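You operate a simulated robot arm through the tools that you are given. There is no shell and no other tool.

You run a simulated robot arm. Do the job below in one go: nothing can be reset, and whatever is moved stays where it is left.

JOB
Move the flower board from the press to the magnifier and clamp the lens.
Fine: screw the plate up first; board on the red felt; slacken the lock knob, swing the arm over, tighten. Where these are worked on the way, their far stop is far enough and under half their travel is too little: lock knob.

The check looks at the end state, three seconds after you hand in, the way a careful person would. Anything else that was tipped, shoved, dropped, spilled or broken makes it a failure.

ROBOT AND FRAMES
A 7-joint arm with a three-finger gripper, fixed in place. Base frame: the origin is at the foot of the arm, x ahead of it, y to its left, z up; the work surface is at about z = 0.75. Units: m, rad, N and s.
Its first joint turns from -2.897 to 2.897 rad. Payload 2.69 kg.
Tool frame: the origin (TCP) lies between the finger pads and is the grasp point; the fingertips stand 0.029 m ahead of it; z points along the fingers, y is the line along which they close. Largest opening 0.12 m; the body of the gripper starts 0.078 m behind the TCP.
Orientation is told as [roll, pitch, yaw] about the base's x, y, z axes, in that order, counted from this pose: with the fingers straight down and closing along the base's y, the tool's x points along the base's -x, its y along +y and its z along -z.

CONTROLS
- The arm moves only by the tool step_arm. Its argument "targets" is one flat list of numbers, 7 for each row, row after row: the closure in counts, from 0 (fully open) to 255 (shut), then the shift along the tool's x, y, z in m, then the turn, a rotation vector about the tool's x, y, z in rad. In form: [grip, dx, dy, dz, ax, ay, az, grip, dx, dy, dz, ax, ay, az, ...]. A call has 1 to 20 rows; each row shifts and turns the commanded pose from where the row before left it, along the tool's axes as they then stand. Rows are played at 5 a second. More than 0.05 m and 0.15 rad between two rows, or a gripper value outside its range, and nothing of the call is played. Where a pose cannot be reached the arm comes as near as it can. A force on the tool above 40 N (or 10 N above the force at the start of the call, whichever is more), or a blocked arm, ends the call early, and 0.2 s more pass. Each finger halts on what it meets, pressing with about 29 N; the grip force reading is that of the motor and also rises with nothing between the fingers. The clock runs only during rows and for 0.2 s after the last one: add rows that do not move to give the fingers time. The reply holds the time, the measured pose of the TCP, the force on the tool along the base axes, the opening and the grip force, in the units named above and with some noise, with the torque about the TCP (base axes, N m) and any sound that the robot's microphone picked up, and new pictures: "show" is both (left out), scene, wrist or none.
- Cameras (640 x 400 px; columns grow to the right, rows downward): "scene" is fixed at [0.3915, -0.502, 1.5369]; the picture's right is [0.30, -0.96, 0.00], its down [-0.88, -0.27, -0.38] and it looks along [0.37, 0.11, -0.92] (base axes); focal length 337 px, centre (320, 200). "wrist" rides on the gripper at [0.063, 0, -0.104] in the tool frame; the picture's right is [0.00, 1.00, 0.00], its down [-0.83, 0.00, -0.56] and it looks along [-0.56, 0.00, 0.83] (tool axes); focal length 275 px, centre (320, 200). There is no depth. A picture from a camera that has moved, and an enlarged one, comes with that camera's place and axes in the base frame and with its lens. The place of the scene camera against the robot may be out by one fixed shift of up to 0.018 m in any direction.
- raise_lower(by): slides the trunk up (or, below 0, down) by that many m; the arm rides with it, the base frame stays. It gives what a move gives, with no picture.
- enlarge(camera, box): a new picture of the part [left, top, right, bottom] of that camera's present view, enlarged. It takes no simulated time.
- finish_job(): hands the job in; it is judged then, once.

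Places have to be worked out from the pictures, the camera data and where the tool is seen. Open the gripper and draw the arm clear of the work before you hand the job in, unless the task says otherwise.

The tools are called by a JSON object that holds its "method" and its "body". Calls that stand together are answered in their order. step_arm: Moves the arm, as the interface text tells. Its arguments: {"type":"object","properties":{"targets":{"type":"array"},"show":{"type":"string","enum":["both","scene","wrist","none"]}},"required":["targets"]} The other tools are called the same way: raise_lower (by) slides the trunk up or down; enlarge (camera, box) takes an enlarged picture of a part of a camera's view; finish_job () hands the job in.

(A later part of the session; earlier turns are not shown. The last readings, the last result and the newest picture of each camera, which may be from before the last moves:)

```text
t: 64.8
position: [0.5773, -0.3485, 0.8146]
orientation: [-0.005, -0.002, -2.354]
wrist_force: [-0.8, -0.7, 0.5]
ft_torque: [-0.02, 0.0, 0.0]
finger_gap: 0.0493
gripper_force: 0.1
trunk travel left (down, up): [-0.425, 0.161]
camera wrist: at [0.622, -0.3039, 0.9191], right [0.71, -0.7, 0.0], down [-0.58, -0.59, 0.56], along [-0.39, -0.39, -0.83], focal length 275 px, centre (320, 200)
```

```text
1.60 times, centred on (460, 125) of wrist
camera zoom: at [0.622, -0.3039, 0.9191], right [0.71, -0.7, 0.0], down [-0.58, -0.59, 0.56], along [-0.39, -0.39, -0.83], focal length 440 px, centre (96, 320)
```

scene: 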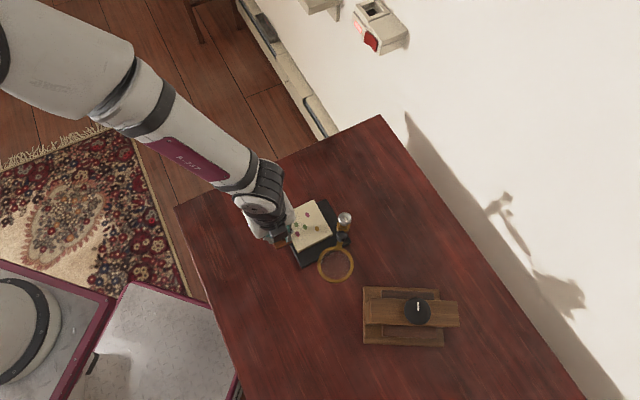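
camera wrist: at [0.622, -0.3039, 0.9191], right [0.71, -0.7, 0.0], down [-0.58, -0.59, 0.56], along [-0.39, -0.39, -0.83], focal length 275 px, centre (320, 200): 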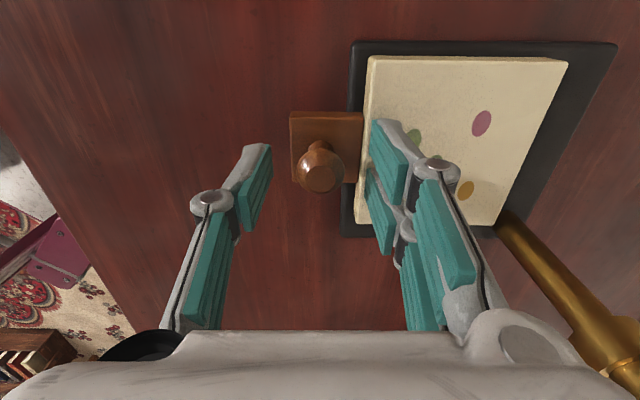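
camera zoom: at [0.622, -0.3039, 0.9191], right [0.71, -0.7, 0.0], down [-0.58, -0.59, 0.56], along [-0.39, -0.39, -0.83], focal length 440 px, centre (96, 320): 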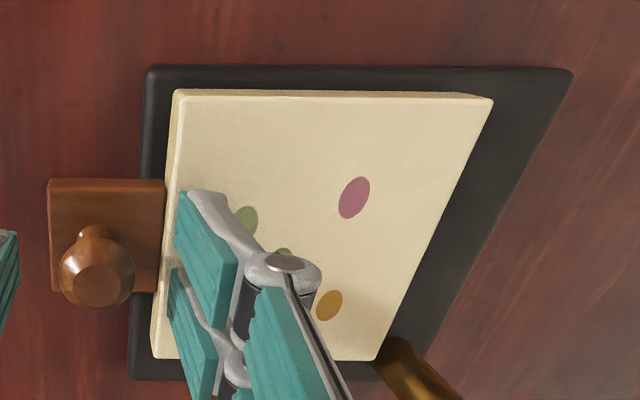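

Released; the board lies flat on the base. I rise straight up and check its position on the felt.

{"method": "step_arm", "body": {"targets": [150, 0, 0, -0.02, 0, 0, 0, 150, 0, 0, -0.03, 0, 0, 0, 150, 0, 0, -0.04, 0, 0, 0, 120, 0, 0, -0.045, 0, 0, 0, 100, 0, 0, -0.045, 0, 0, 0, 100, 0, 0, 0, 0, 0, 0], "show": "both"}}

{"method": "enlarge", "body": {"camera": "wrist", "box": [280, 0, 600, 220]}}

{"method": "enlarge", "body": {"camera": "scene", "box": [260, 160, 400, 300]}}

```text
t: 66.2
position: [0.5774, -0.3498, 0.992]
orientation: [-0.005, -0.002, -2.355]
wrist_force: [1.7, -0.1, -0.1]
ft_torque: [0.0, -0.02, 0.04]
finger_gap: 0.0731
gripper_force: 0.0
trunk travel left (down, up): [-0.425, 0.161]
camera wrist: at [0.6211, -0.3046, 1.096], right [0.71, -0.7, 0.0], down [-0.58, -0.59, 0.56], along [-0.39, -0.39, -0.83], focal length 275 px, centre (320, 200)
```

scene: 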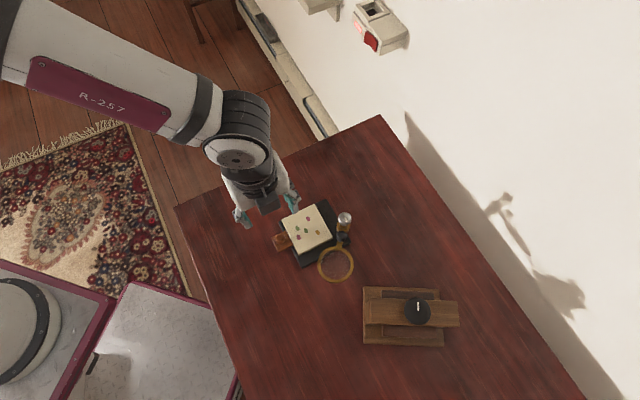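
wrist: 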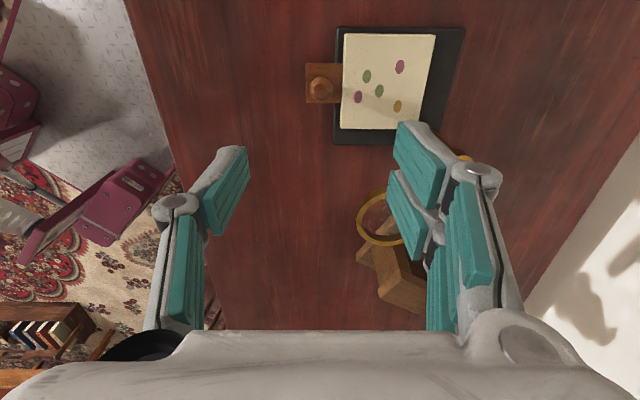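

```text
1.82 times, centred on (440, 110) of wrist
camera zoom: at [0.6211, -0.3046, 1.096], right [0.71, -0.7, 0.0], down [-0.58, -0.59, 0.56], along [-0.39, -0.39, -0.83], focal length 500 px, centre (102, 364)
```

zoom: 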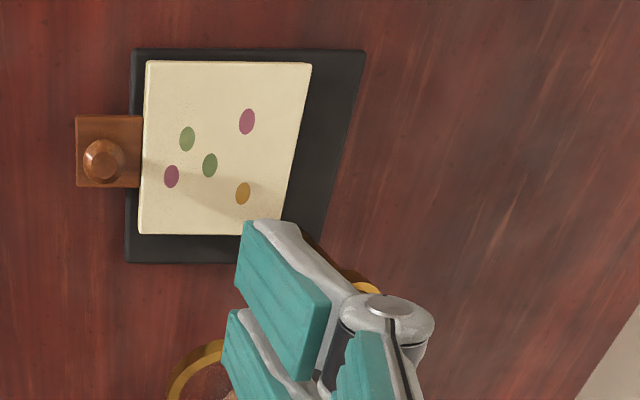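

```text
2.86 times, centred on (330, 230) of scene
camera zoom: at [0.3915, -0.502, 1.5369], right [0.3, -0.96, 0.0], down [-0.88, -0.27, -0.38], along [0.37, 0.11, -0.92], focal length 963 px, centre (291, 114)
```

zoom: 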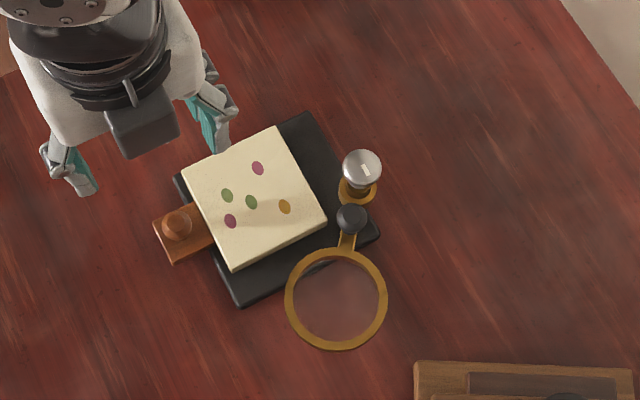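

The board sits squared on the felt (centre matches within ~1–2 mm). Next is the lock knob: I go to a side viewpoint of the magnifier post to measure the heights of the silver knob and the black handle.

{"method": "step_arm", "body": {"targets": [0, 0.015, 0.0323, 0, 0, 0, 0, 0, 0.015, 0.0323, 0, 0, 0, 0, 0, 0.015, 0.0323, 0, 0, 0, 0, 0, 0.015, 0.0323, 0, 0, 0, 0, 0, 0, 0, 0.015, 0, -0.149, 0, 0, 0, 0, 0.015, 0, -0.149, 0, 0, 0, 0, 0.015, 0, -0.149, 0, 0, 0, 0, 0, 0, 0, 0], "show": "wrist"}}

{"method": "enlarge", "body": {"camera": "wrist", "box": [200, 60, 440, 260]}}

```text
t: 68.0
position: [0.7073, -0.4015, 0.9518]
orientation: [-0.004, -0.449, -2.353]
wrist_force: [-0.2, -0.1, -0.8]
ft_torque: [0.0, 0.0, 0.01]
finger_gap: 0.1199
gripper_force: 0.0
trunk travel left (down, up): [-0.425, 0.161]
camera wrist: at [0.7782, -0.3288, 1.017], right [0.71, -0.7, -0.01], down [-0.35, -0.36, 0.86], along [-0.61, -0.61, -0.51], focal length 275 px, centre (320, 200)
```

wrist: 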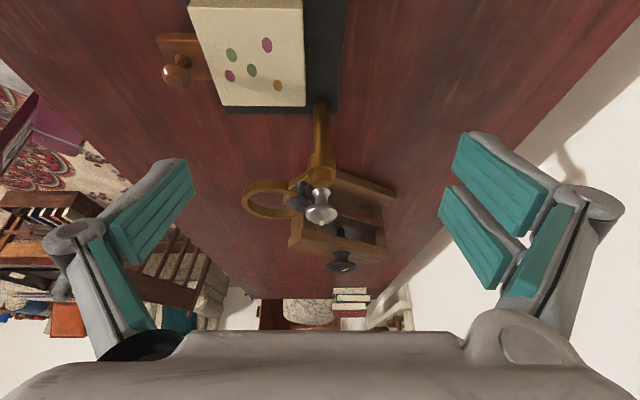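

```text
2.00 times, centred on (320, 160) of wrist
camera zoom: at [0.7782, -0.3288, 1.017], right [0.71, -0.7, -0.01], down [-0.35, -0.36, 0.86], along [-0.61, -0.61, -0.51], focal length 551 px, centre (320, 280)
```

zoom: 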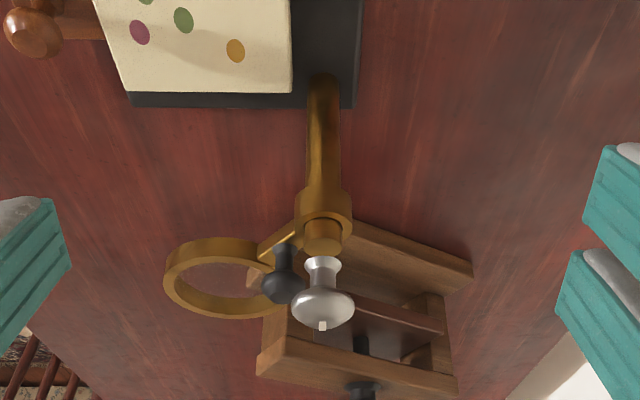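

Measured: silver lock knob disc ≈ (0.628,-0.482), widest at z ≈ 0.905, top 0.914; black handle ≈ (0.598,-0.4835), top ≈ 0.89. So fingertips must stay above ~0.895. I untilt and move above the lock knob.

{"method": "step_arm", "body": {"targets": [0, 0, 0, -0.015, 0, 0.1495, 0, 0, 0, 0, -0.015, 0, 0.1495, 0, 0, 0, 0, -0.015, 0, 0.1495, 0, 0, -0.0376, 0, 0, 0, 0, 0, 60, -0.0376, 0, 0, 0, 0, 0, 60, -0.0376, 0, 0, 0, 0, 0, 100, 0, 0, 0, 0, 0, 0], "show": "wrist"}}

{"method": "enlarge", "body": {"camera": "wrist", "box": [220, 40, 420, 220]}}

```text
t: 69.6
position: [0.6351, -0.4736, 0.9909]
orientation: [-0.003, 0.0, -2.356]
wrist_force: [-0.9, -0.1, -0.6]
ft_torque: [0.0, 0.03, 0.02]
finger_gap: 0.0731
gripper_force: 0.0
trunk travel left (down, up): [-0.425, 0.161]
camera wrist: at [0.6789, -0.4284, 1.0956], right [0.71, -0.7, 0.0], down [-0.58, -0.59, 0.56], along [-0.39, -0.39, -0.83], focal length 275 px, centre (320, 200)
```

wrist: 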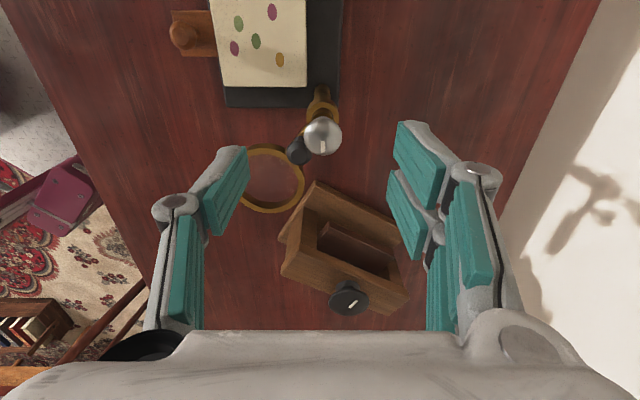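

```text
2.22 times, centred on (320, 130) of wrist
camera zoom: at [0.6789, -0.4284, 1.0956], right [0.71, -0.7, 0.0], down [-0.58, -0.59, 0.56], along [-0.39, -0.39, -0.83], focal length 612 px, centre (320, 356)
```

zoom: 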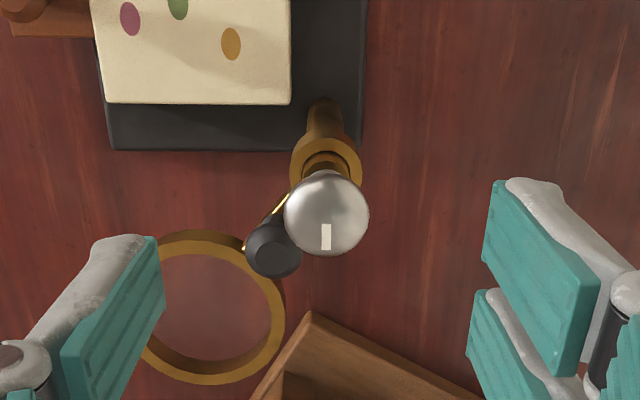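

Lock knob centre ≈ (0.6285,-0.4817); its mark points to about 225°. I centre over it and lower to z ≈ 0.928 with a 50 mm opening.

{"method": "step_arm", "body": {"targets": [149, -0.0104, 0.0011, 0, 0, 0, 0, 149, 0, 0, 0.03, 0, 0, 0, 149, 0, 0, 0.02, 0, 0, 0, 149, 0, 0, 0.0129, 0, 0, 0, 149, 0, 0, 0, 0, 0, 0], "show": "wrist"}}

{"method": "enlarge", "body": {"camera": "wrist", "box": [200, 60, 440, 260]}}

```text
t: 70.8
position: [0.6298, -0.4779, 0.9311]
orientation: [-0.004, 0.0, -2.356]
wrist_force: [-0.4, 0.4, 0.5]
ft_torque: [0.02, -0.02, -0.01]
finger_gap: 0.0499
gripper_force: 0.1
trunk travel left (down, up): [-0.425, 0.161]
camera wrist: at [0.6741, -0.4341, 1.0351], right [0.71, -0.7, 0.0], down [-0.58, -0.59, 0.56], along [-0.39, -0.39, -0.83], focal length 275 px, centre (320, 200)
```

wrist: 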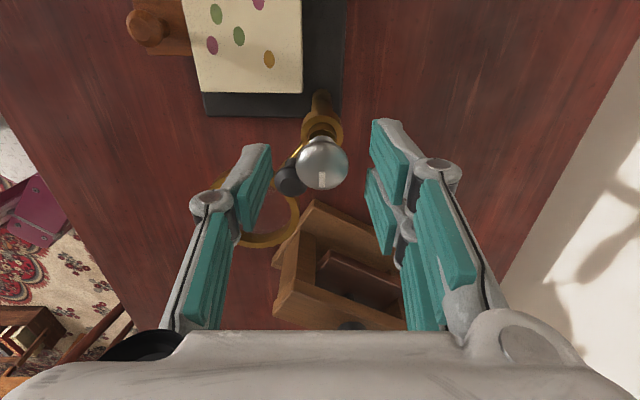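

```text
2.00 times, centred on (320, 160) of wrist
camera zoom: at [0.6741, -0.4341, 1.0351], right [0.71, -0.7, 0.0], down [-0.58, -0.59, 0.56], along [-0.39, -0.39, -0.83], focal length 551 px, centre (320, 280)
```

zoom: 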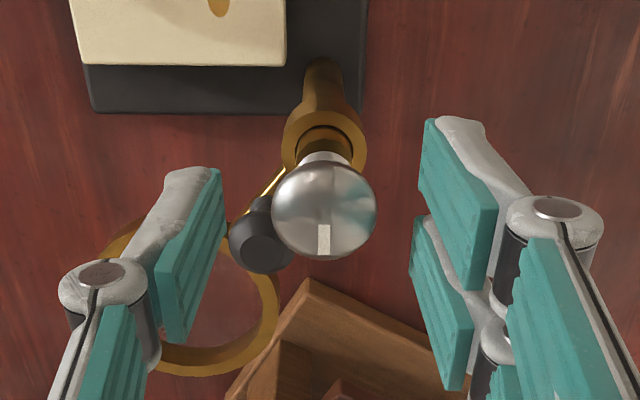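

Small residual offset: I shift 2 mm and lower 3 mm, then close gradually to find a light grip on the lock knob.

{"method": "step_arm", "body": {"targets": [149, -0.002, 0.0012, 0.003, 0, 0, 0, 149, 0, 0, 0, 0, 0, 0, 175, 0, 0, 0, 0, 0, 0, 188, 0, 0, 0, 0, 0, 0, 194, 0, 0, 0, 0, 0, 0, 198, 0, 0, 0, 0, 0, 0, 202, 0, 0, 0, 0, 0, 0, 202, 0, 0, 0, 0, 0, 0], "show": "wrist"}}

{"method": "enlarge", "body": {"camera": "wrist", "box": [200, 60, 440, 260]}}

```text
t: 72.6
position: [0.6306, -0.4811, 0.9279]
orientation: [-0.004, 0.0, -2.355]
wrist_force: [-3.6, 3.9, 0.9]
ft_torque: [0.11, 0.05, 0.0]
finger_gap: 0.0282
gripper_force: 2.3
trunk travel left (down, up): [-0.425, 0.161]
camera wrist: at [0.6737, -0.4366, 1.032], right [0.71, -0.7, 0.0], down [-0.58, -0.59, 0.56], along [-0.39, -0.39, -0.83], focal length 275 px, centre (320, 200)
```

wrist: 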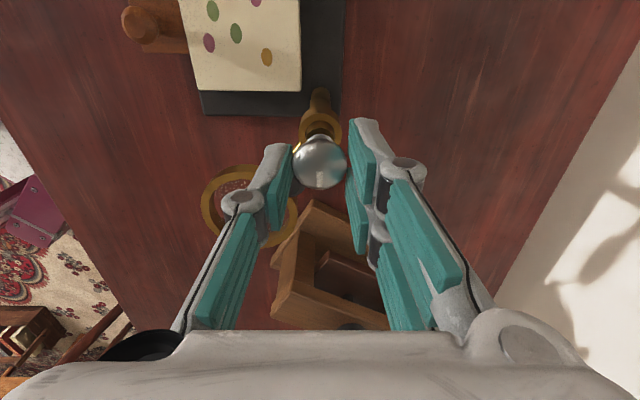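

```text
2.00 times, centred on (320, 160) of wrist
camera zoom: at [0.6737, -0.4366, 1.032], right [0.71, -0.7, 0.0], down [-0.58, -0.59, 0.56], along [-0.39, -0.39, -0.83], focal length 551 px, centre (320, 280)
```

zoom: 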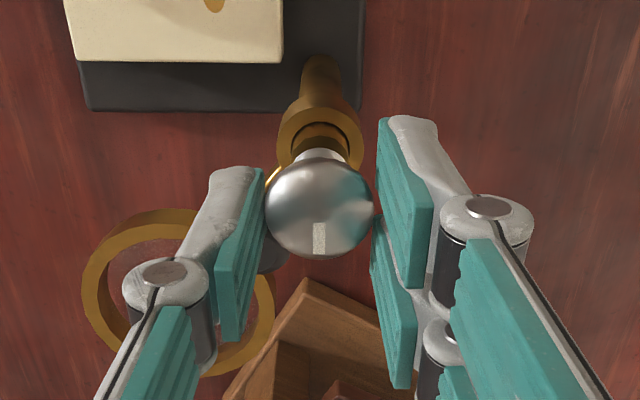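

Light grip works: 2.3 N at 28.2 mm. I recentre 0.4 mm, tighten a little more and try a first counter-clockwise turn of 0.3 rad, watching the mark and base.

{"method": "step_arm", "body": {"targets": [205, 0, -0.0004, 0, 0, 0, 0, 209, 0, 0, 0, 0, 0, 0, 209, 0, 0, 0, 0, 0, 0, 209, 0, 0, 0, 0, 0, -0.1, 209, 0, 0, 0, 0, 0, -0.1, 209, 0, 0, 0, 0, 0, -0.1, 209, 0, 0, 0, 0, 0, 0], "show": "wrist"}}

{"method": "enlarge", "body": {"camera": "wrist", "box": [200, 60, 440, 260]}}

```text
t: 74.2
position: [0.6298, -0.4797, 0.9274]
orientation: [-0.006, 0.003, -2.053]
wrist_force: [-5.2, 8.6, 7.0]
ft_torque: [0.55, 0.04, 0.06]
finger_gap: 0.0266
gripper_force: 29.3
trunk travel left (down, up): [-0.425, 0.161]
camera wrist: at [0.6579, -0.4254, 1.0317], right [0.89, -0.46, 0.0], down [-0.38, -0.74, 0.55], along [-0.26, -0.49, -0.83], focal length 275 px, centre (320, 200)
```

wrist: 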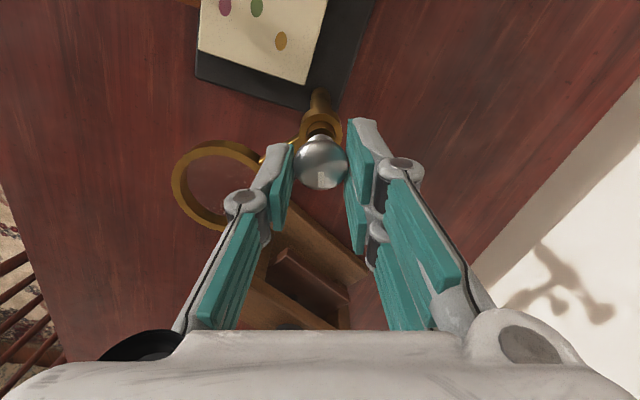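

```text
2.00 times, centred on (320, 160) of wrist
camera zoom: at [0.6579, -0.4254, 1.0317], right [0.89, -0.46, 0.0], down [-0.38, -0.74, 0.55], along [-0.26, -0.49, -0.83], focal length 551 px, centre (320, 280)
```

zoom: 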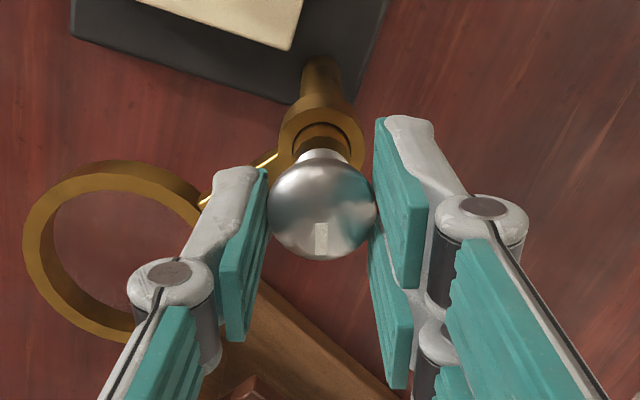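

The knob's mark turned with the gripper by 0.3 rad; side load suggests another ~0.5 mm of recentring. I correct that, continue CCW 0.5 rad, and check the base in the scene view.

{"method": "step_arm", "body": {"targets": [206, 0, -0.0005, 0, 0, 0, 0, 206, 0, 0, 0, 0, 0, 0, 206, 0, 0, 0, 0, 0, -0.1, 206, 0, 0, 0, 0, 0, -0.1, 206, 0, 0, 0, 0, 0, -0.1, 206, 0, 0, 0, 0, 0, -0.1, 206, 0, 0, 0, 0, 0, -0.1, 206, 0, 0, 0, 0, 0, 0], "show": "both"}}

{"method": "enlarge", "body": {"camera": "wrist", "box": [200, 60, 440, 260]}}

{"method": "enlarge", "body": {"camera": "scene", "box": [260, 160, 400, 300]}}

```text
t: 76.0
position: [0.63, -0.4809, 0.9263]
orientation: [-0.003, 0.003, -1.554]
wrist_force: [-3.4, 8.9, 7.8]
ft_torque: [0.23, -0.01, 0.0]
finger_gap: 0.0264
gripper_force: 29.8
trunk travel left (down, up): [-0.425, 0.161]
camera wrist: at [0.6276, -0.4187, 1.0317], right [1.0, 0.02, 0.0], down [0.02, -0.83, 0.55], along [0.01, -0.55, -0.83], focal length 275 px, centre (320, 200)
```

scene: 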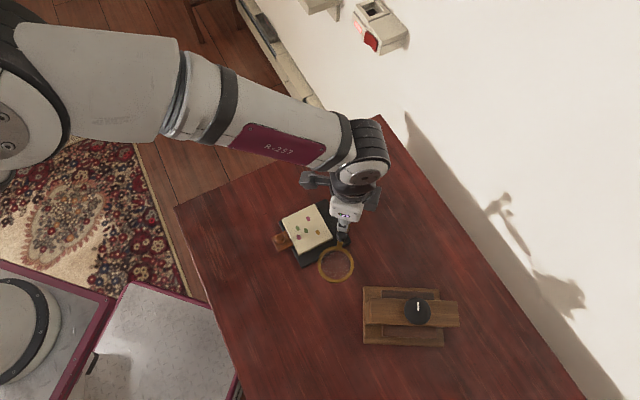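
wrist: 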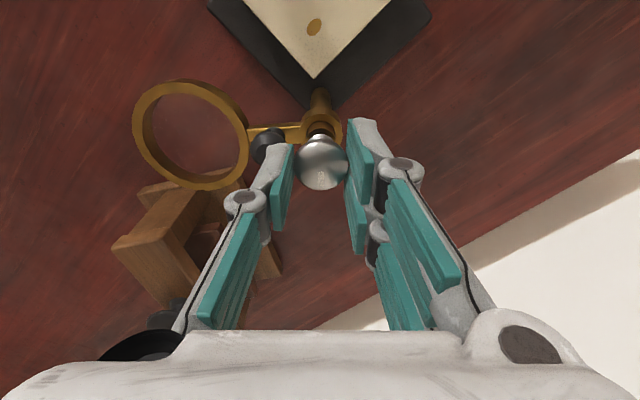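

```text
2.00 times, centred on (320, 160) of wrist
camera zoom: at [0.6276, -0.4187, 1.0317], right [1.0, 0.02, 0.0], down [0.02, -0.83, 0.55], along [0.01, -0.55, -0.83], focal length 551 px, centre (320, 280)
```

zoom: 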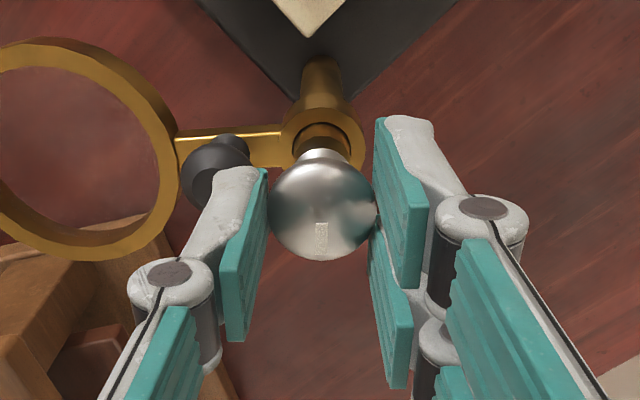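

```text
2.86 times, centred on (330, 230) of scene
camera zoom: at [0.3915, -0.502, 1.5369], right [0.3, -0.96, 0.0], down [-0.88, -0.27, -0.38], along [0.37, 0.11, -0.92], focal length 963 px, centre (291, 114)
```

zoom: 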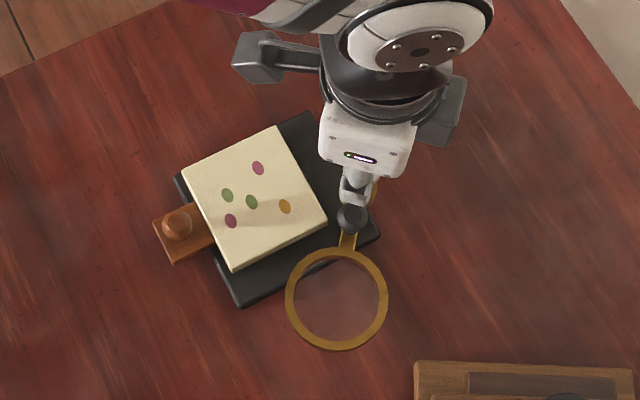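

The base and board have not moved and the knob follows (0.8 rad so far). I continue CCW with small recentring.

{"method": "step_arm", "body": {"targets": [204, 0.0004, -0.0002, 0, 0, 0, 0, 204, 0, 0, 0, 0, 0, -0.12, 204, 0, 0, 0, 0, 0, -0.12, 204, 0, 0, 0, 0, 0, -0.12, 204, 0, 0, 0, 0, 0, -0.12, 204, 0, 0, 0, 0, 0, -0.12, 204, 0, 0, 0, 0, 0, 0], "show": "both"}}

{"method": "enlarge", "body": {"camera": "wrist", "box": [200, 60, 440, 260]}}

{"method": "enlarge", "body": {"camera": "scene", "box": [260, 160, 400, 300]}}

```text
t: 77.6
position: [0.6294, -0.4817, 0.9284]
orientation: [-0.002, 0.003, -0.952]
wrist_force: [4.5, -4.2, 5.0]
ft_torque: [-0.12, -0.11, 0.03]
finger_gap: 0.0266
gripper_force: 28.9
trunk travel left (down, up): [-0.425, 0.161]
camera wrist: at [0.5918, -0.4304, 1.0316], right [0.81, 0.58, 0.0], down [0.49, -0.68, 0.55], along [0.32, -0.45, -0.83], focal length 275 px, centre (320, 200)
```

scene: 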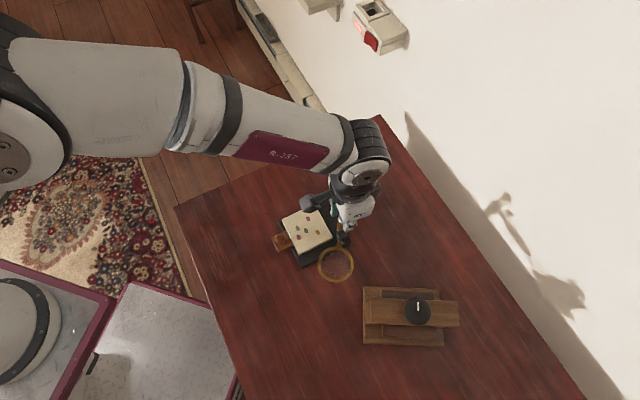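
wrist: 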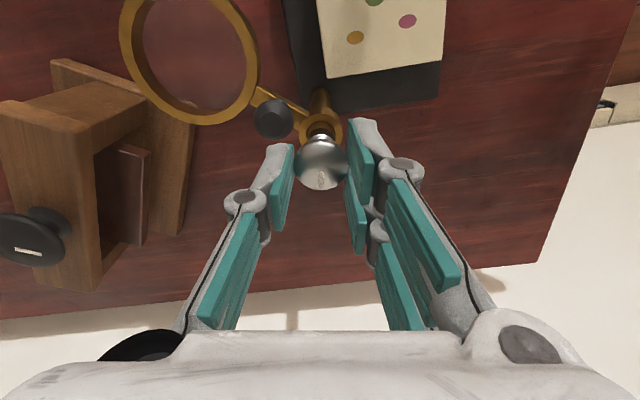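

```text
2.00 times, centred on (320, 160) of wrist
camera zoom: at [0.5918, -0.4304, 1.0316], right [0.81, 0.58, 0.0], down [0.49, -0.68, 0.55], along [0.32, -0.45, -0.83], focal length 551 px, centre (320, 280)
```

zoom: 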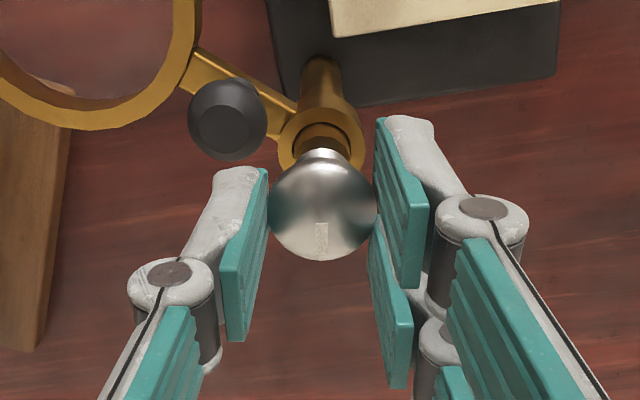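

```text
2.86 times, centred on (330, 230) of scene
camera zoom: at [0.3915, -0.502, 1.5369], right [0.3, -0.96, 0.0], down [-0.88, -0.27, -0.38], along [0.37, 0.11, -0.92], focal length 963 px, centre (291, 114)
```

zoom: 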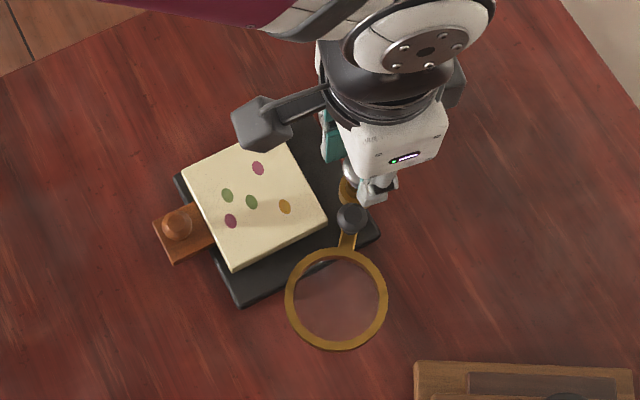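

1.4 rad turned, base still in place, axial torque ≈ 0. I continue in smaller bites.

{"method": "step_arm", "body": {"targets": [204, -0.0003, 0, 0, 0, 0, 0, 204, 0, 0, 0, 0, 0, -0.1, 204, 0, 0, 0, 0, 0, -0.1, 204, 0, 0, 0, 0, 0, -0.1, 204, 0, 0, 0, 0, 0, -0.1, 204, 0, 0, 0, 0, 0, 0], "show": "both"}}

{"method": "enlarge", "body": {"camera": "wrist", "box": [200, 60, 440, 260]}}

{"method": "enlarge", "body": {"camera": "scene", "box": [260, 160, 400, 300]}}

```text
t: 79.0
position: [0.628, -0.48, 0.9267]
orientation: [0.001, 0.004, -0.551]
wrist_force: [7.1, -7.6, 0.5]
ft_torque: [-0.61, -0.65, -0.14]
finger_gap: 0.0265
gripper_force: 29.0
trunk travel left (down, up): [-0.425, 0.161]
camera wrist: at [0.5748, -0.4485, 1.0312], right [0.52, 0.85, 0.0], down [0.71, -0.43, 0.55], along [0.47, -0.29, -0.83], focal length 275 px, centre (320, 200)
```

scene: 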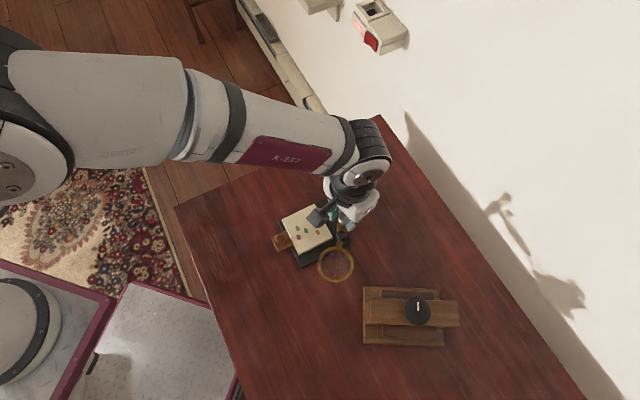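
wrist: 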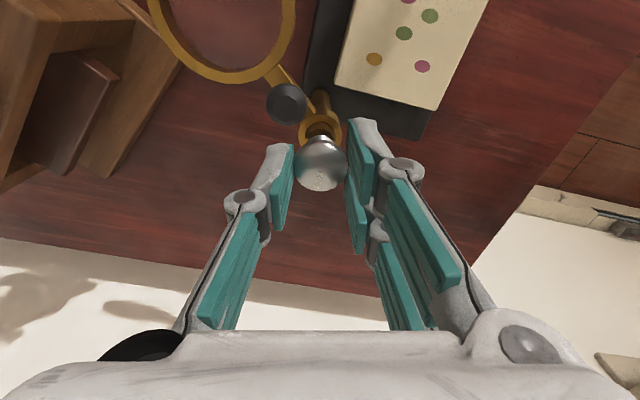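

```text
2.00 times, centred on (320, 160) of wrist
camera zoom: at [0.5748, -0.4485, 1.0312], right [0.52, 0.85, 0.0], down [0.71, -0.43, 0.55], along [0.47, -0.29, -0.83], focal length 551 px, centre (320, 280)
```

zoom: 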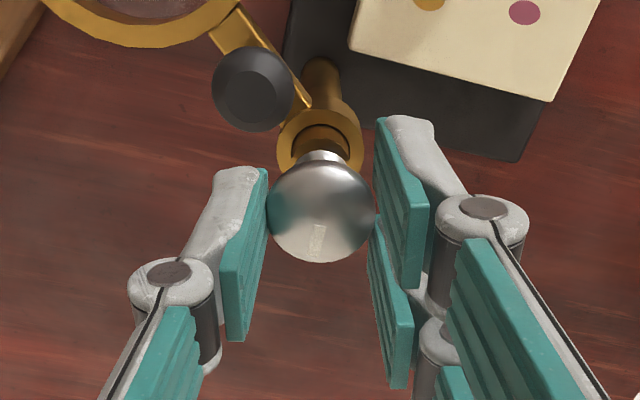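

```text
2.86 times, centred on (330, 230) of scene
camera zoom: at [0.3915, -0.502, 1.5369], right [0.3, -0.96, 0.0], down [-0.88, -0.27, -0.38], along [0.37, 0.11, -0.92], focal length 963 px, centre (291, 114)
```

zoom: 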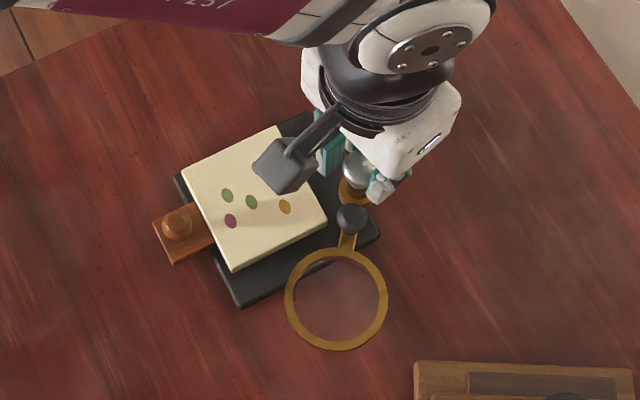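

The far stop is reached: axial torque -0.14 Nm and the mark has started slipping slightly in the grip, base still unmoved. I ease back a hair, open and rise.

{"method": "step_arm", "body": {"targets": [204, 0, 0, 0, 0, 0, 0.06, 198, 0, 0, 0, 0, 0, 0, 190, 0, 0, 0, 0, 0, 0, 170, 0, 0, 0, 0, 0, 0, 150, 0, 0, 0, 0, 0, 0, 150, 0, 0, -0.02, 0, 0, 0, 150, 0, 0, -0.04, 0, 0, 0, 100, 0, 0, -0.03, 0, 0, 0, 100, 0, 0, 0, 0, 0, 0], "show": "both"}}

{"method": "enlarge", "body": {"camera": "wrist", "box": [220, 0, 420, 180]}}

{"method": "enlarge", "body": {"camera": "scene", "box": [260, 160, 400, 300]}}

```text
t: 81.0
position: [0.6303, -0.4821, 1.016]
orientation: [-0.001, 0.005, -0.614]
wrist_force: [-0.3, 0.2, 0.4]
ft_torque: [0.04, 0.0, 0.0]
finger_gap: 0.0729
gripper_force: 0.1
trunk travel left (down, up): [-0.425, 0.161]
camera wrist: at [0.5785, -0.4464, 1.1203], right [0.57, 0.82, 0.0], down [0.68, -0.48, 0.55], along [0.45, -0.32, -0.83], focal length 275 px, centre (320, 200)
```

scene: 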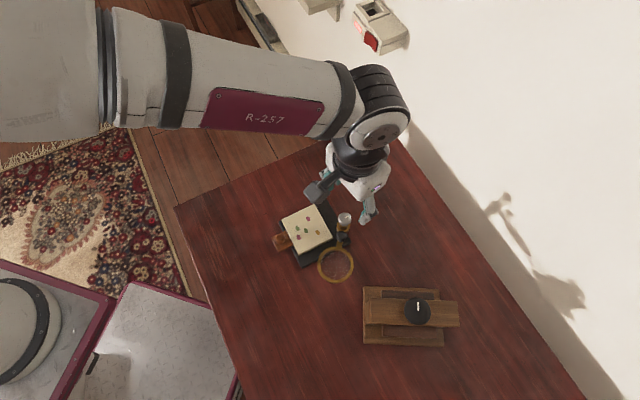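
wrist: 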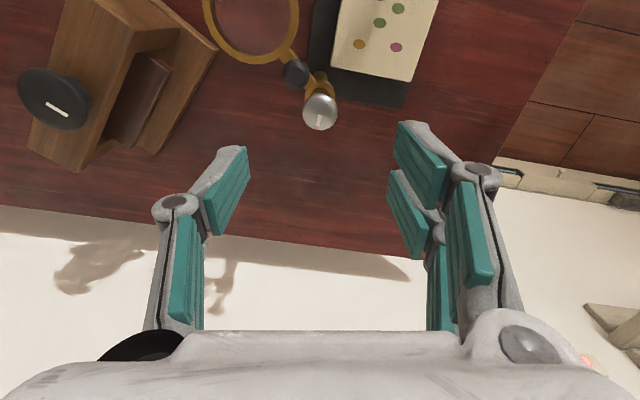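

```text
2.22 times, centred on (320, 90) of wrist
camera zoom: at [0.5785, -0.4464, 1.1203], right [0.57, 0.82, 0.0], down [0.68, -0.48, 0.55], along [0.45, -0.32, -0.83], focal length 612 px, centre (320, 444)
```

zoom: 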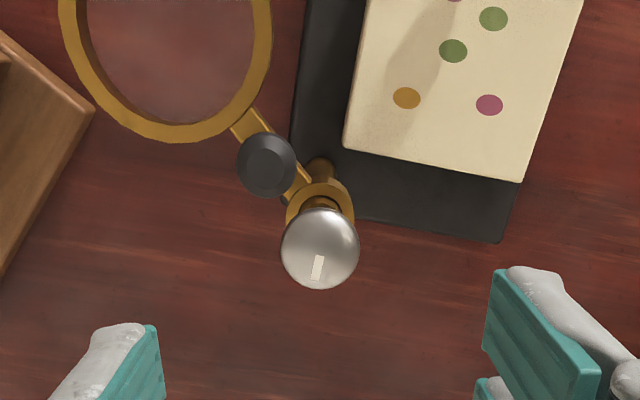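

```text
2.86 times, centred on (330, 230) of scene
camera zoom: at [0.3915, -0.502, 1.5369], right [0.3, -0.96, 0.0], down [-0.88, -0.27, -0.38], along [0.37, 0.11, -0.92], focal length 963 px, centre (291, 114)
```

zoom: 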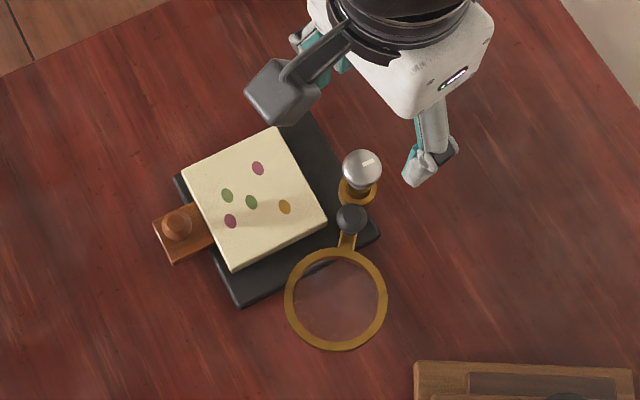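

The knob turned ≈ 90° to its far stop; base and board undisturbed. The lens ring is ≈ (0.5456,-0.4888,0.853), 74 mm wide, 83 mm from the post. I plan to straddle it loosely with the open fingers and guide it along the arc; first I move above it with the matching yaw.

{"method": "step_arm", "body": {"targets": [60, 0, 0, 0, 0, 0, -0.14, 60, 0, 0, 0, 0, 0, -0.14, 60, 0, 0, 0, 0, 0, -0.14, 60, 0, 0, 0, 0, 0, -0.14, 60, 0, 0, 0, 0, 0, -0.14, 60, 0.0425, 0, 0, 0, 0, 0, 60, 0.0425, 0, 0, 0, 0, 0, 60, 0, 0, 0, 0, 0, 0], "show": "wrist"}}

{"method": "enlarge", "body": {"camera": "wrist", "box": [200, 20, 440, 220]}}

```text
t: 82.8
position: [0.5466, -0.4906, 1.0161]
orientation: [0.001, 0.002, 0.088]
wrist_force: [0.0, 0.3, -0.7]
ft_torque: [-0.01, -0.01, 0.0]
finger_gap: 0.092
gripper_force: 0.1
trunk travel left (down, up): [-0.425, 0.161]
camera wrist: at [0.4831, -0.4973, 1.1206], right [-0.09, 1.0, 0.0], down [0.83, 0.07, 0.55], along [0.55, 0.05, -0.83], focal length 275 px, centre (320, 200)
```

wrist: 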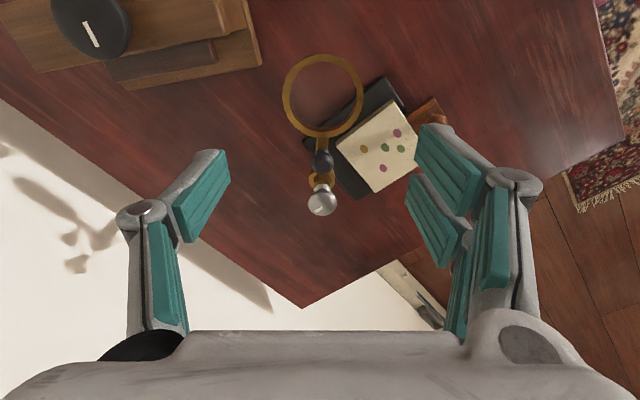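

```text
2.00 times, centred on (320, 120) of wrist
camera zoom: at [0.4831, -0.4973, 1.1206], right [-0.09, 1.0, 0.0], down [0.83, 0.07, 0.55], along [0.55, 0.05, -0.83], focal length 551 px, centre (320, 360)
```

zoom: 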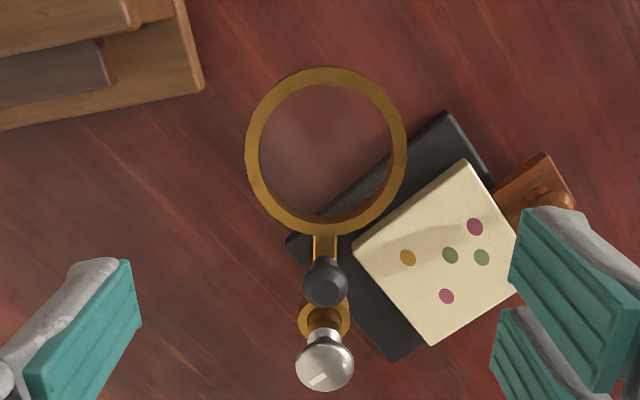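

Ring centre confirmed at (0.5456,-0.489). I shift 2 mm and descend with 92 mm opening to straddle the ring, tips at ≈ 0.84 (above the board).

{"method": "step_arm", "body": {"targets": [60, 0.001, 0.002, 0.04, 0, 0, 0, 60, 0, 0, 0.04, 0, 0, 0, 60, 0, 0, 0.04, 0, 0, 0, 60, 0, 0, 0.027, 0, 0, 0, 60, 0, 0, 0, 0, 0, 0], "show": "both"}}

{"method": "enlarge", "body": {"camera": "wrist", "box": [160, 60, 480, 300]}}

```text
t: 84.0
position: [0.5411, -0.4853, 0.87]
orientation: [0.001, 0.004, 0.088]
wrist_force: [-0.4, -0.7, -0.4]
ft_torque: [0.01, 0.0, 0.01]
finger_gap: 0.0916
gripper_force: 0.0
trunk travel left (down, up): [-0.425, 0.161]
camera wrist: at [0.479, -0.4918, 0.9743], right [-0.09, 1.0, 0.0], down [0.83, 0.07, 0.55], along [0.55, 0.05, -0.83], focal length 275 px, centre (320, 200)
```

scene: 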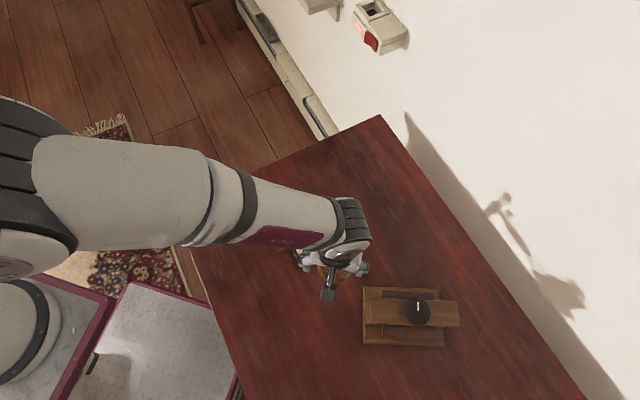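
wrist: 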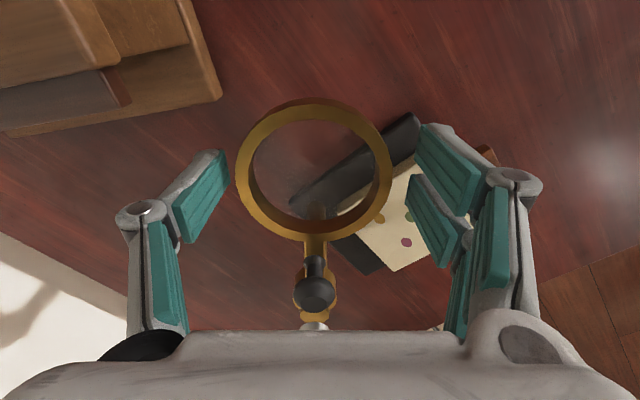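

```text
1.67 times, centred on (320, 180) of wrist
camera zoom: at [0.479, -0.4918, 0.9743], right [-0.09, 1.0, 0.0], down [0.83, 0.07, 0.55], along [0.55, 0.05, -0.83], focal length 459 px, centre (320, 233)
```

zoom: 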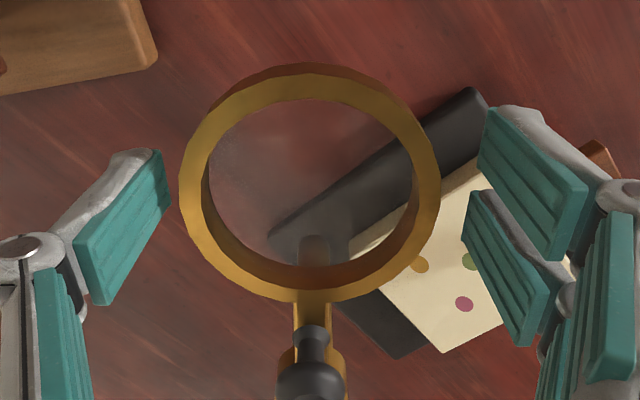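

The ring sits between the fingers, about 3 mm toward the single finger. I centre, narrow to ~82 mm and begin guiding the ring clockwise around the post by 0.3 rad, then check.

{"method": "step_arm", "body": {"targets": [70, 0, -0.0023, 0, 0, 0, 0, 81, 0, 0, 0, 0, 0, 0, 81, 0, 0, 0, 0, 0, 0, 81, -0.0004, 0.0083, 0, 0, 0, 0.1, 81, -0.0004, 0.0083, 0, 0, 0, 0.1, 81, -0.0004, 0.0083, 0, 0, 0, 0.1, 81, 0, 0, 0, 0, 0, 0], "show": "both"}}

{"method": "enlarge", "body": {"camera": "wrist", "box": [160, 60, 480, 300]}}

```text
t: 85.6
position: [0.545, -0.4639, 0.8697]
orientation: [0.001, 0.004, -0.215]
wrist_force: [-0.2, -0.4, -0.2]
ft_torque: [-0.02, -0.03, 0.03]
finger_gap: 0.0821
gripper_force: 0.0
trunk travel left (down, up): [-0.425, 0.161]
camera wrist: at [0.4821, -0.4514, 0.9748], right [0.21, 0.98, 0.0], down [0.81, -0.18, 0.55], along [0.54, -0.11, -0.83], focal length 275 px, centre (320, 200)
```

scene: 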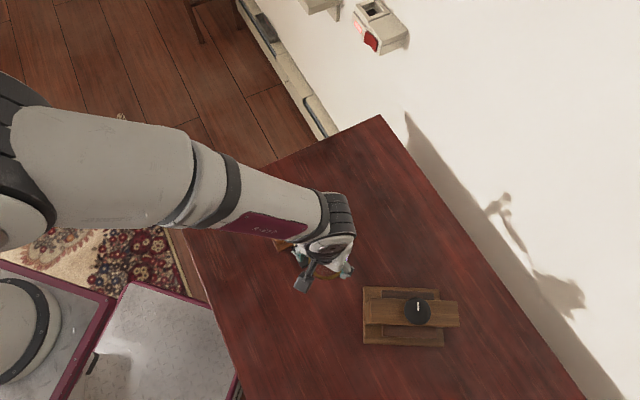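
wrist: 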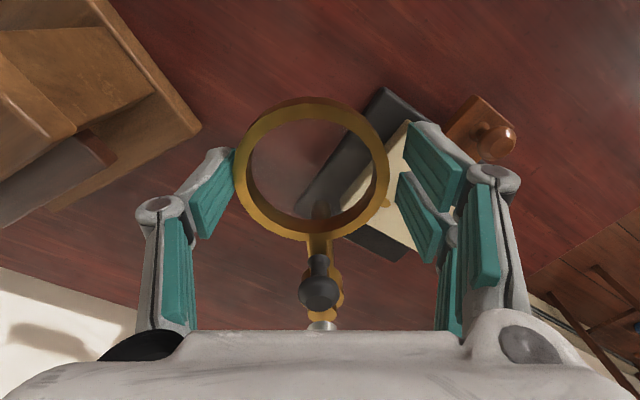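

```text
1.67 times, centred on (320, 180) of wrist
camera zoom: at [0.4821, -0.4514, 0.9748], right [0.21, 0.98, 0.0], down [0.81, -0.18, 0.55], along [0.54, -0.11, -0.83], focal length 459 px, centre (320, 233)
```

zoom: 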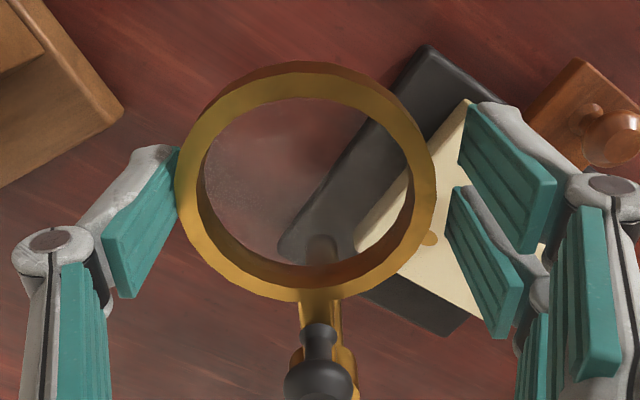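

The ring swings freely with no force. I continue the arc by ~1.08 rad.

{"method": "step_arm", "body": {"targets": [81, -0.00075, 0.01116, 0, 0, 0, 0.1345, 81, -0.00075, 0.01116, 0, 0, 0, 0.1345, 81, -0.00075, 0.01116, 0, 0, 0, 0.1345, 81, -0.00075, 0.01116, 0, 0, 0, 0.1345, 81, -0.00075, 0.01116, 0, 0, 0, 0.1345, 81, -0.00075, 0.01116, 0, 0, 0, 0.1345, 81, -0.00075, 0.01116, 0, 0, 0, 0.1345, 81, -0.00075, 0.01116, 0, 0, 0, 0.1345, 81, 0, 0, 0, 0, 0, 0], "show": "both"}}

{"method": "enlarge", "body": {"camera": "wrist", "box": [160, 60, 480, 300]}}

{"method": "enlarge", "body": {"camera": "scene", "box": [260, 160, 400, 300]}}

```text
t: 87.6
position: [0.6043, -0.4013, 0.8704]
orientation: [-0.004, 0.005, -1.291]
wrist_force: [-1.9, 1.9, -6.0]
ft_torque: [0.1, -0.22, -0.14]
finger_gap: 0.081
gripper_force: 0.0
trunk travel left (down, up): [-0.425, 0.161]
camera wrist: at [0.5856, -0.3419, 0.9755], right [0.96, 0.28, 0.0], down [0.23, -0.8, 0.55], along [0.15, -0.53, -0.83], focal length 275 px, centre (320, 200)
```

scene: 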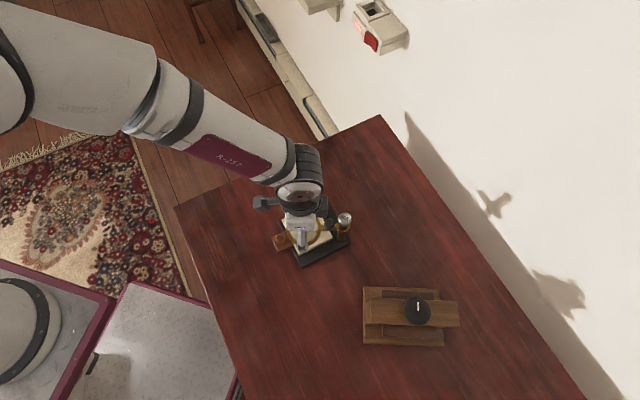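
wrist: 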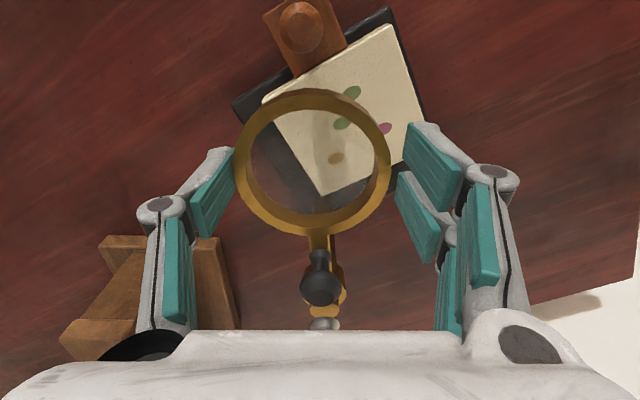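

```text
1.67 times, centred on (320, 180) of wrist
camera zoom: at [0.5856, -0.3419, 0.9755], right [0.96, 0.28, 0.0], down [0.23, -0.8, 0.55], along [0.15, -0.53, -0.83], focal length 459 px, centre (320, 233)
```

zoom: 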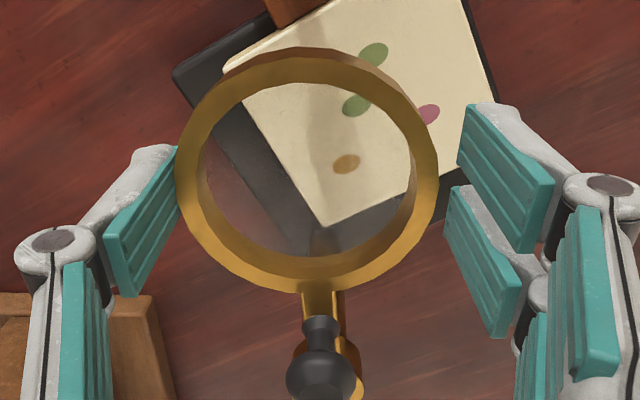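

```text
2.86 times, centred on (330, 230) of scene
camera zoom: at [0.3915, -0.502, 1.5369], right [0.3, -0.96, 0.0], down [-0.88, -0.27, -0.38], along [0.37, 0.11, -0.92], focal length 963 px, centre (291, 114)
```

zoom: 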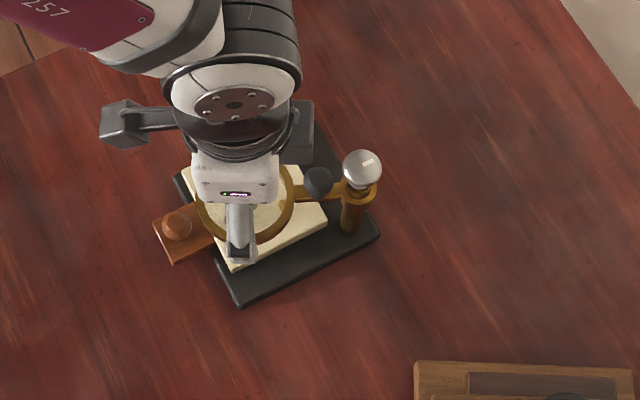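

Base and board are unmoved; the lens is nearly over the board. I finish the arc by another 0.27 rad.

{"method": "step_arm", "body": {"targets": [81, -0.00075, 0.01116, 0, 0, 0, 0.1345, 81, -0.00075, 0.01116, 0, 0, 0, 0.1345, 81, 0, 0, 0, 0, 0, 0], "show": "both"}}

{"method": "enlarge", "body": {"camera": "wrist", "box": [160, 60, 480, 300]}}

{"method": "enlarge", "body": {"camera": "scene", "box": [260, 160, 400, 300]}}

```text
t: 88.4
position: [0.6266, -0.4, 0.8711]
orientation: [-0.005, 0.001, -1.561]
wrist_force: [0.2, -0.4, 0.6]
ft_torque: [-0.01, 0.02, 0.0]
finger_gap: 0.0817
gripper_force: 0.2
trunk travel left (down, up): [-0.425, 0.161]
camera wrist: at [0.6248, -0.336, 0.9754], right [1.0, 0.01, 0.0], down [0.01, -0.83, 0.55], along [0.01, -0.55, -0.83], focal length 275 px, centre (320, 200)
```

scene: 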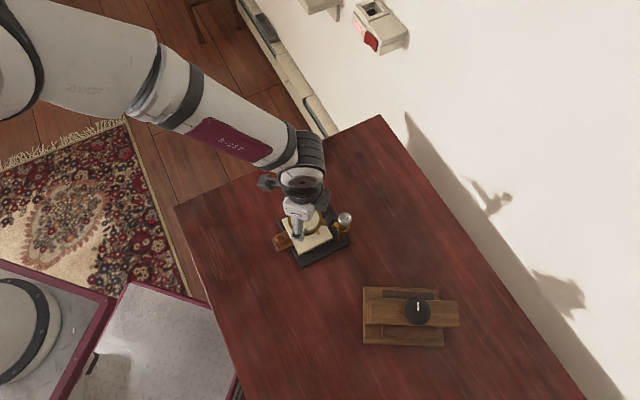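
wrist: 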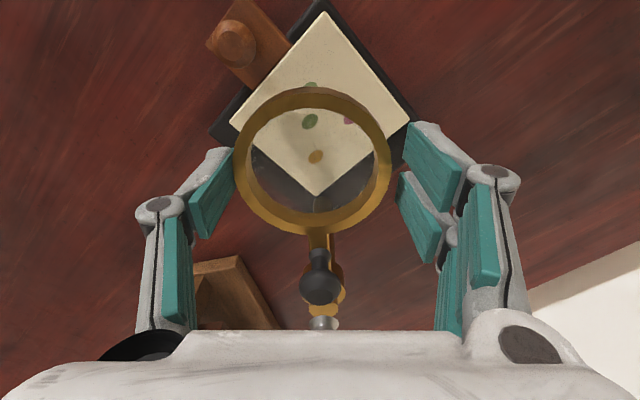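

```text
1.67 times, centred on (320, 180) of wrist
camera zoom: at [0.6248, -0.336, 0.9754], right [1.0, 0.01, 0.0], down [0.01, -0.83, 0.55], along [0.01, -0.55, -0.83], focal length 459 px, centre (320, 233)
```

zoom: 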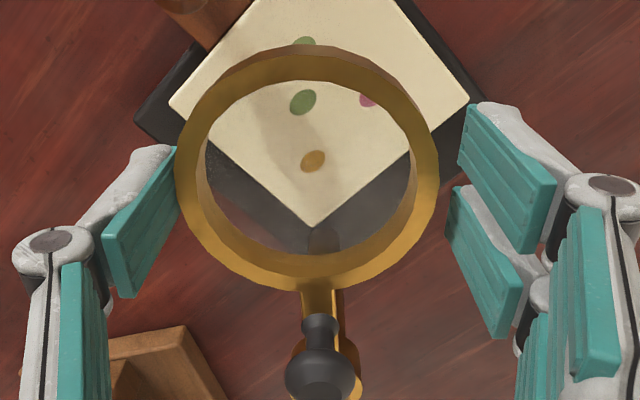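

```text
2.86 times, centred on (330, 230) of scene
camera zoom: at [0.3915, -0.502, 1.5369], right [0.3, -0.96, 0.0], down [-0.88, -0.27, -0.38], along [0.37, 0.11, -0.92], focal length 963 px, centre (291, 114)
```

zoom: 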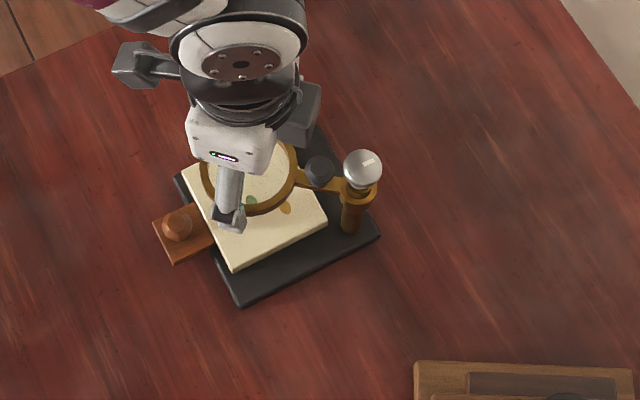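

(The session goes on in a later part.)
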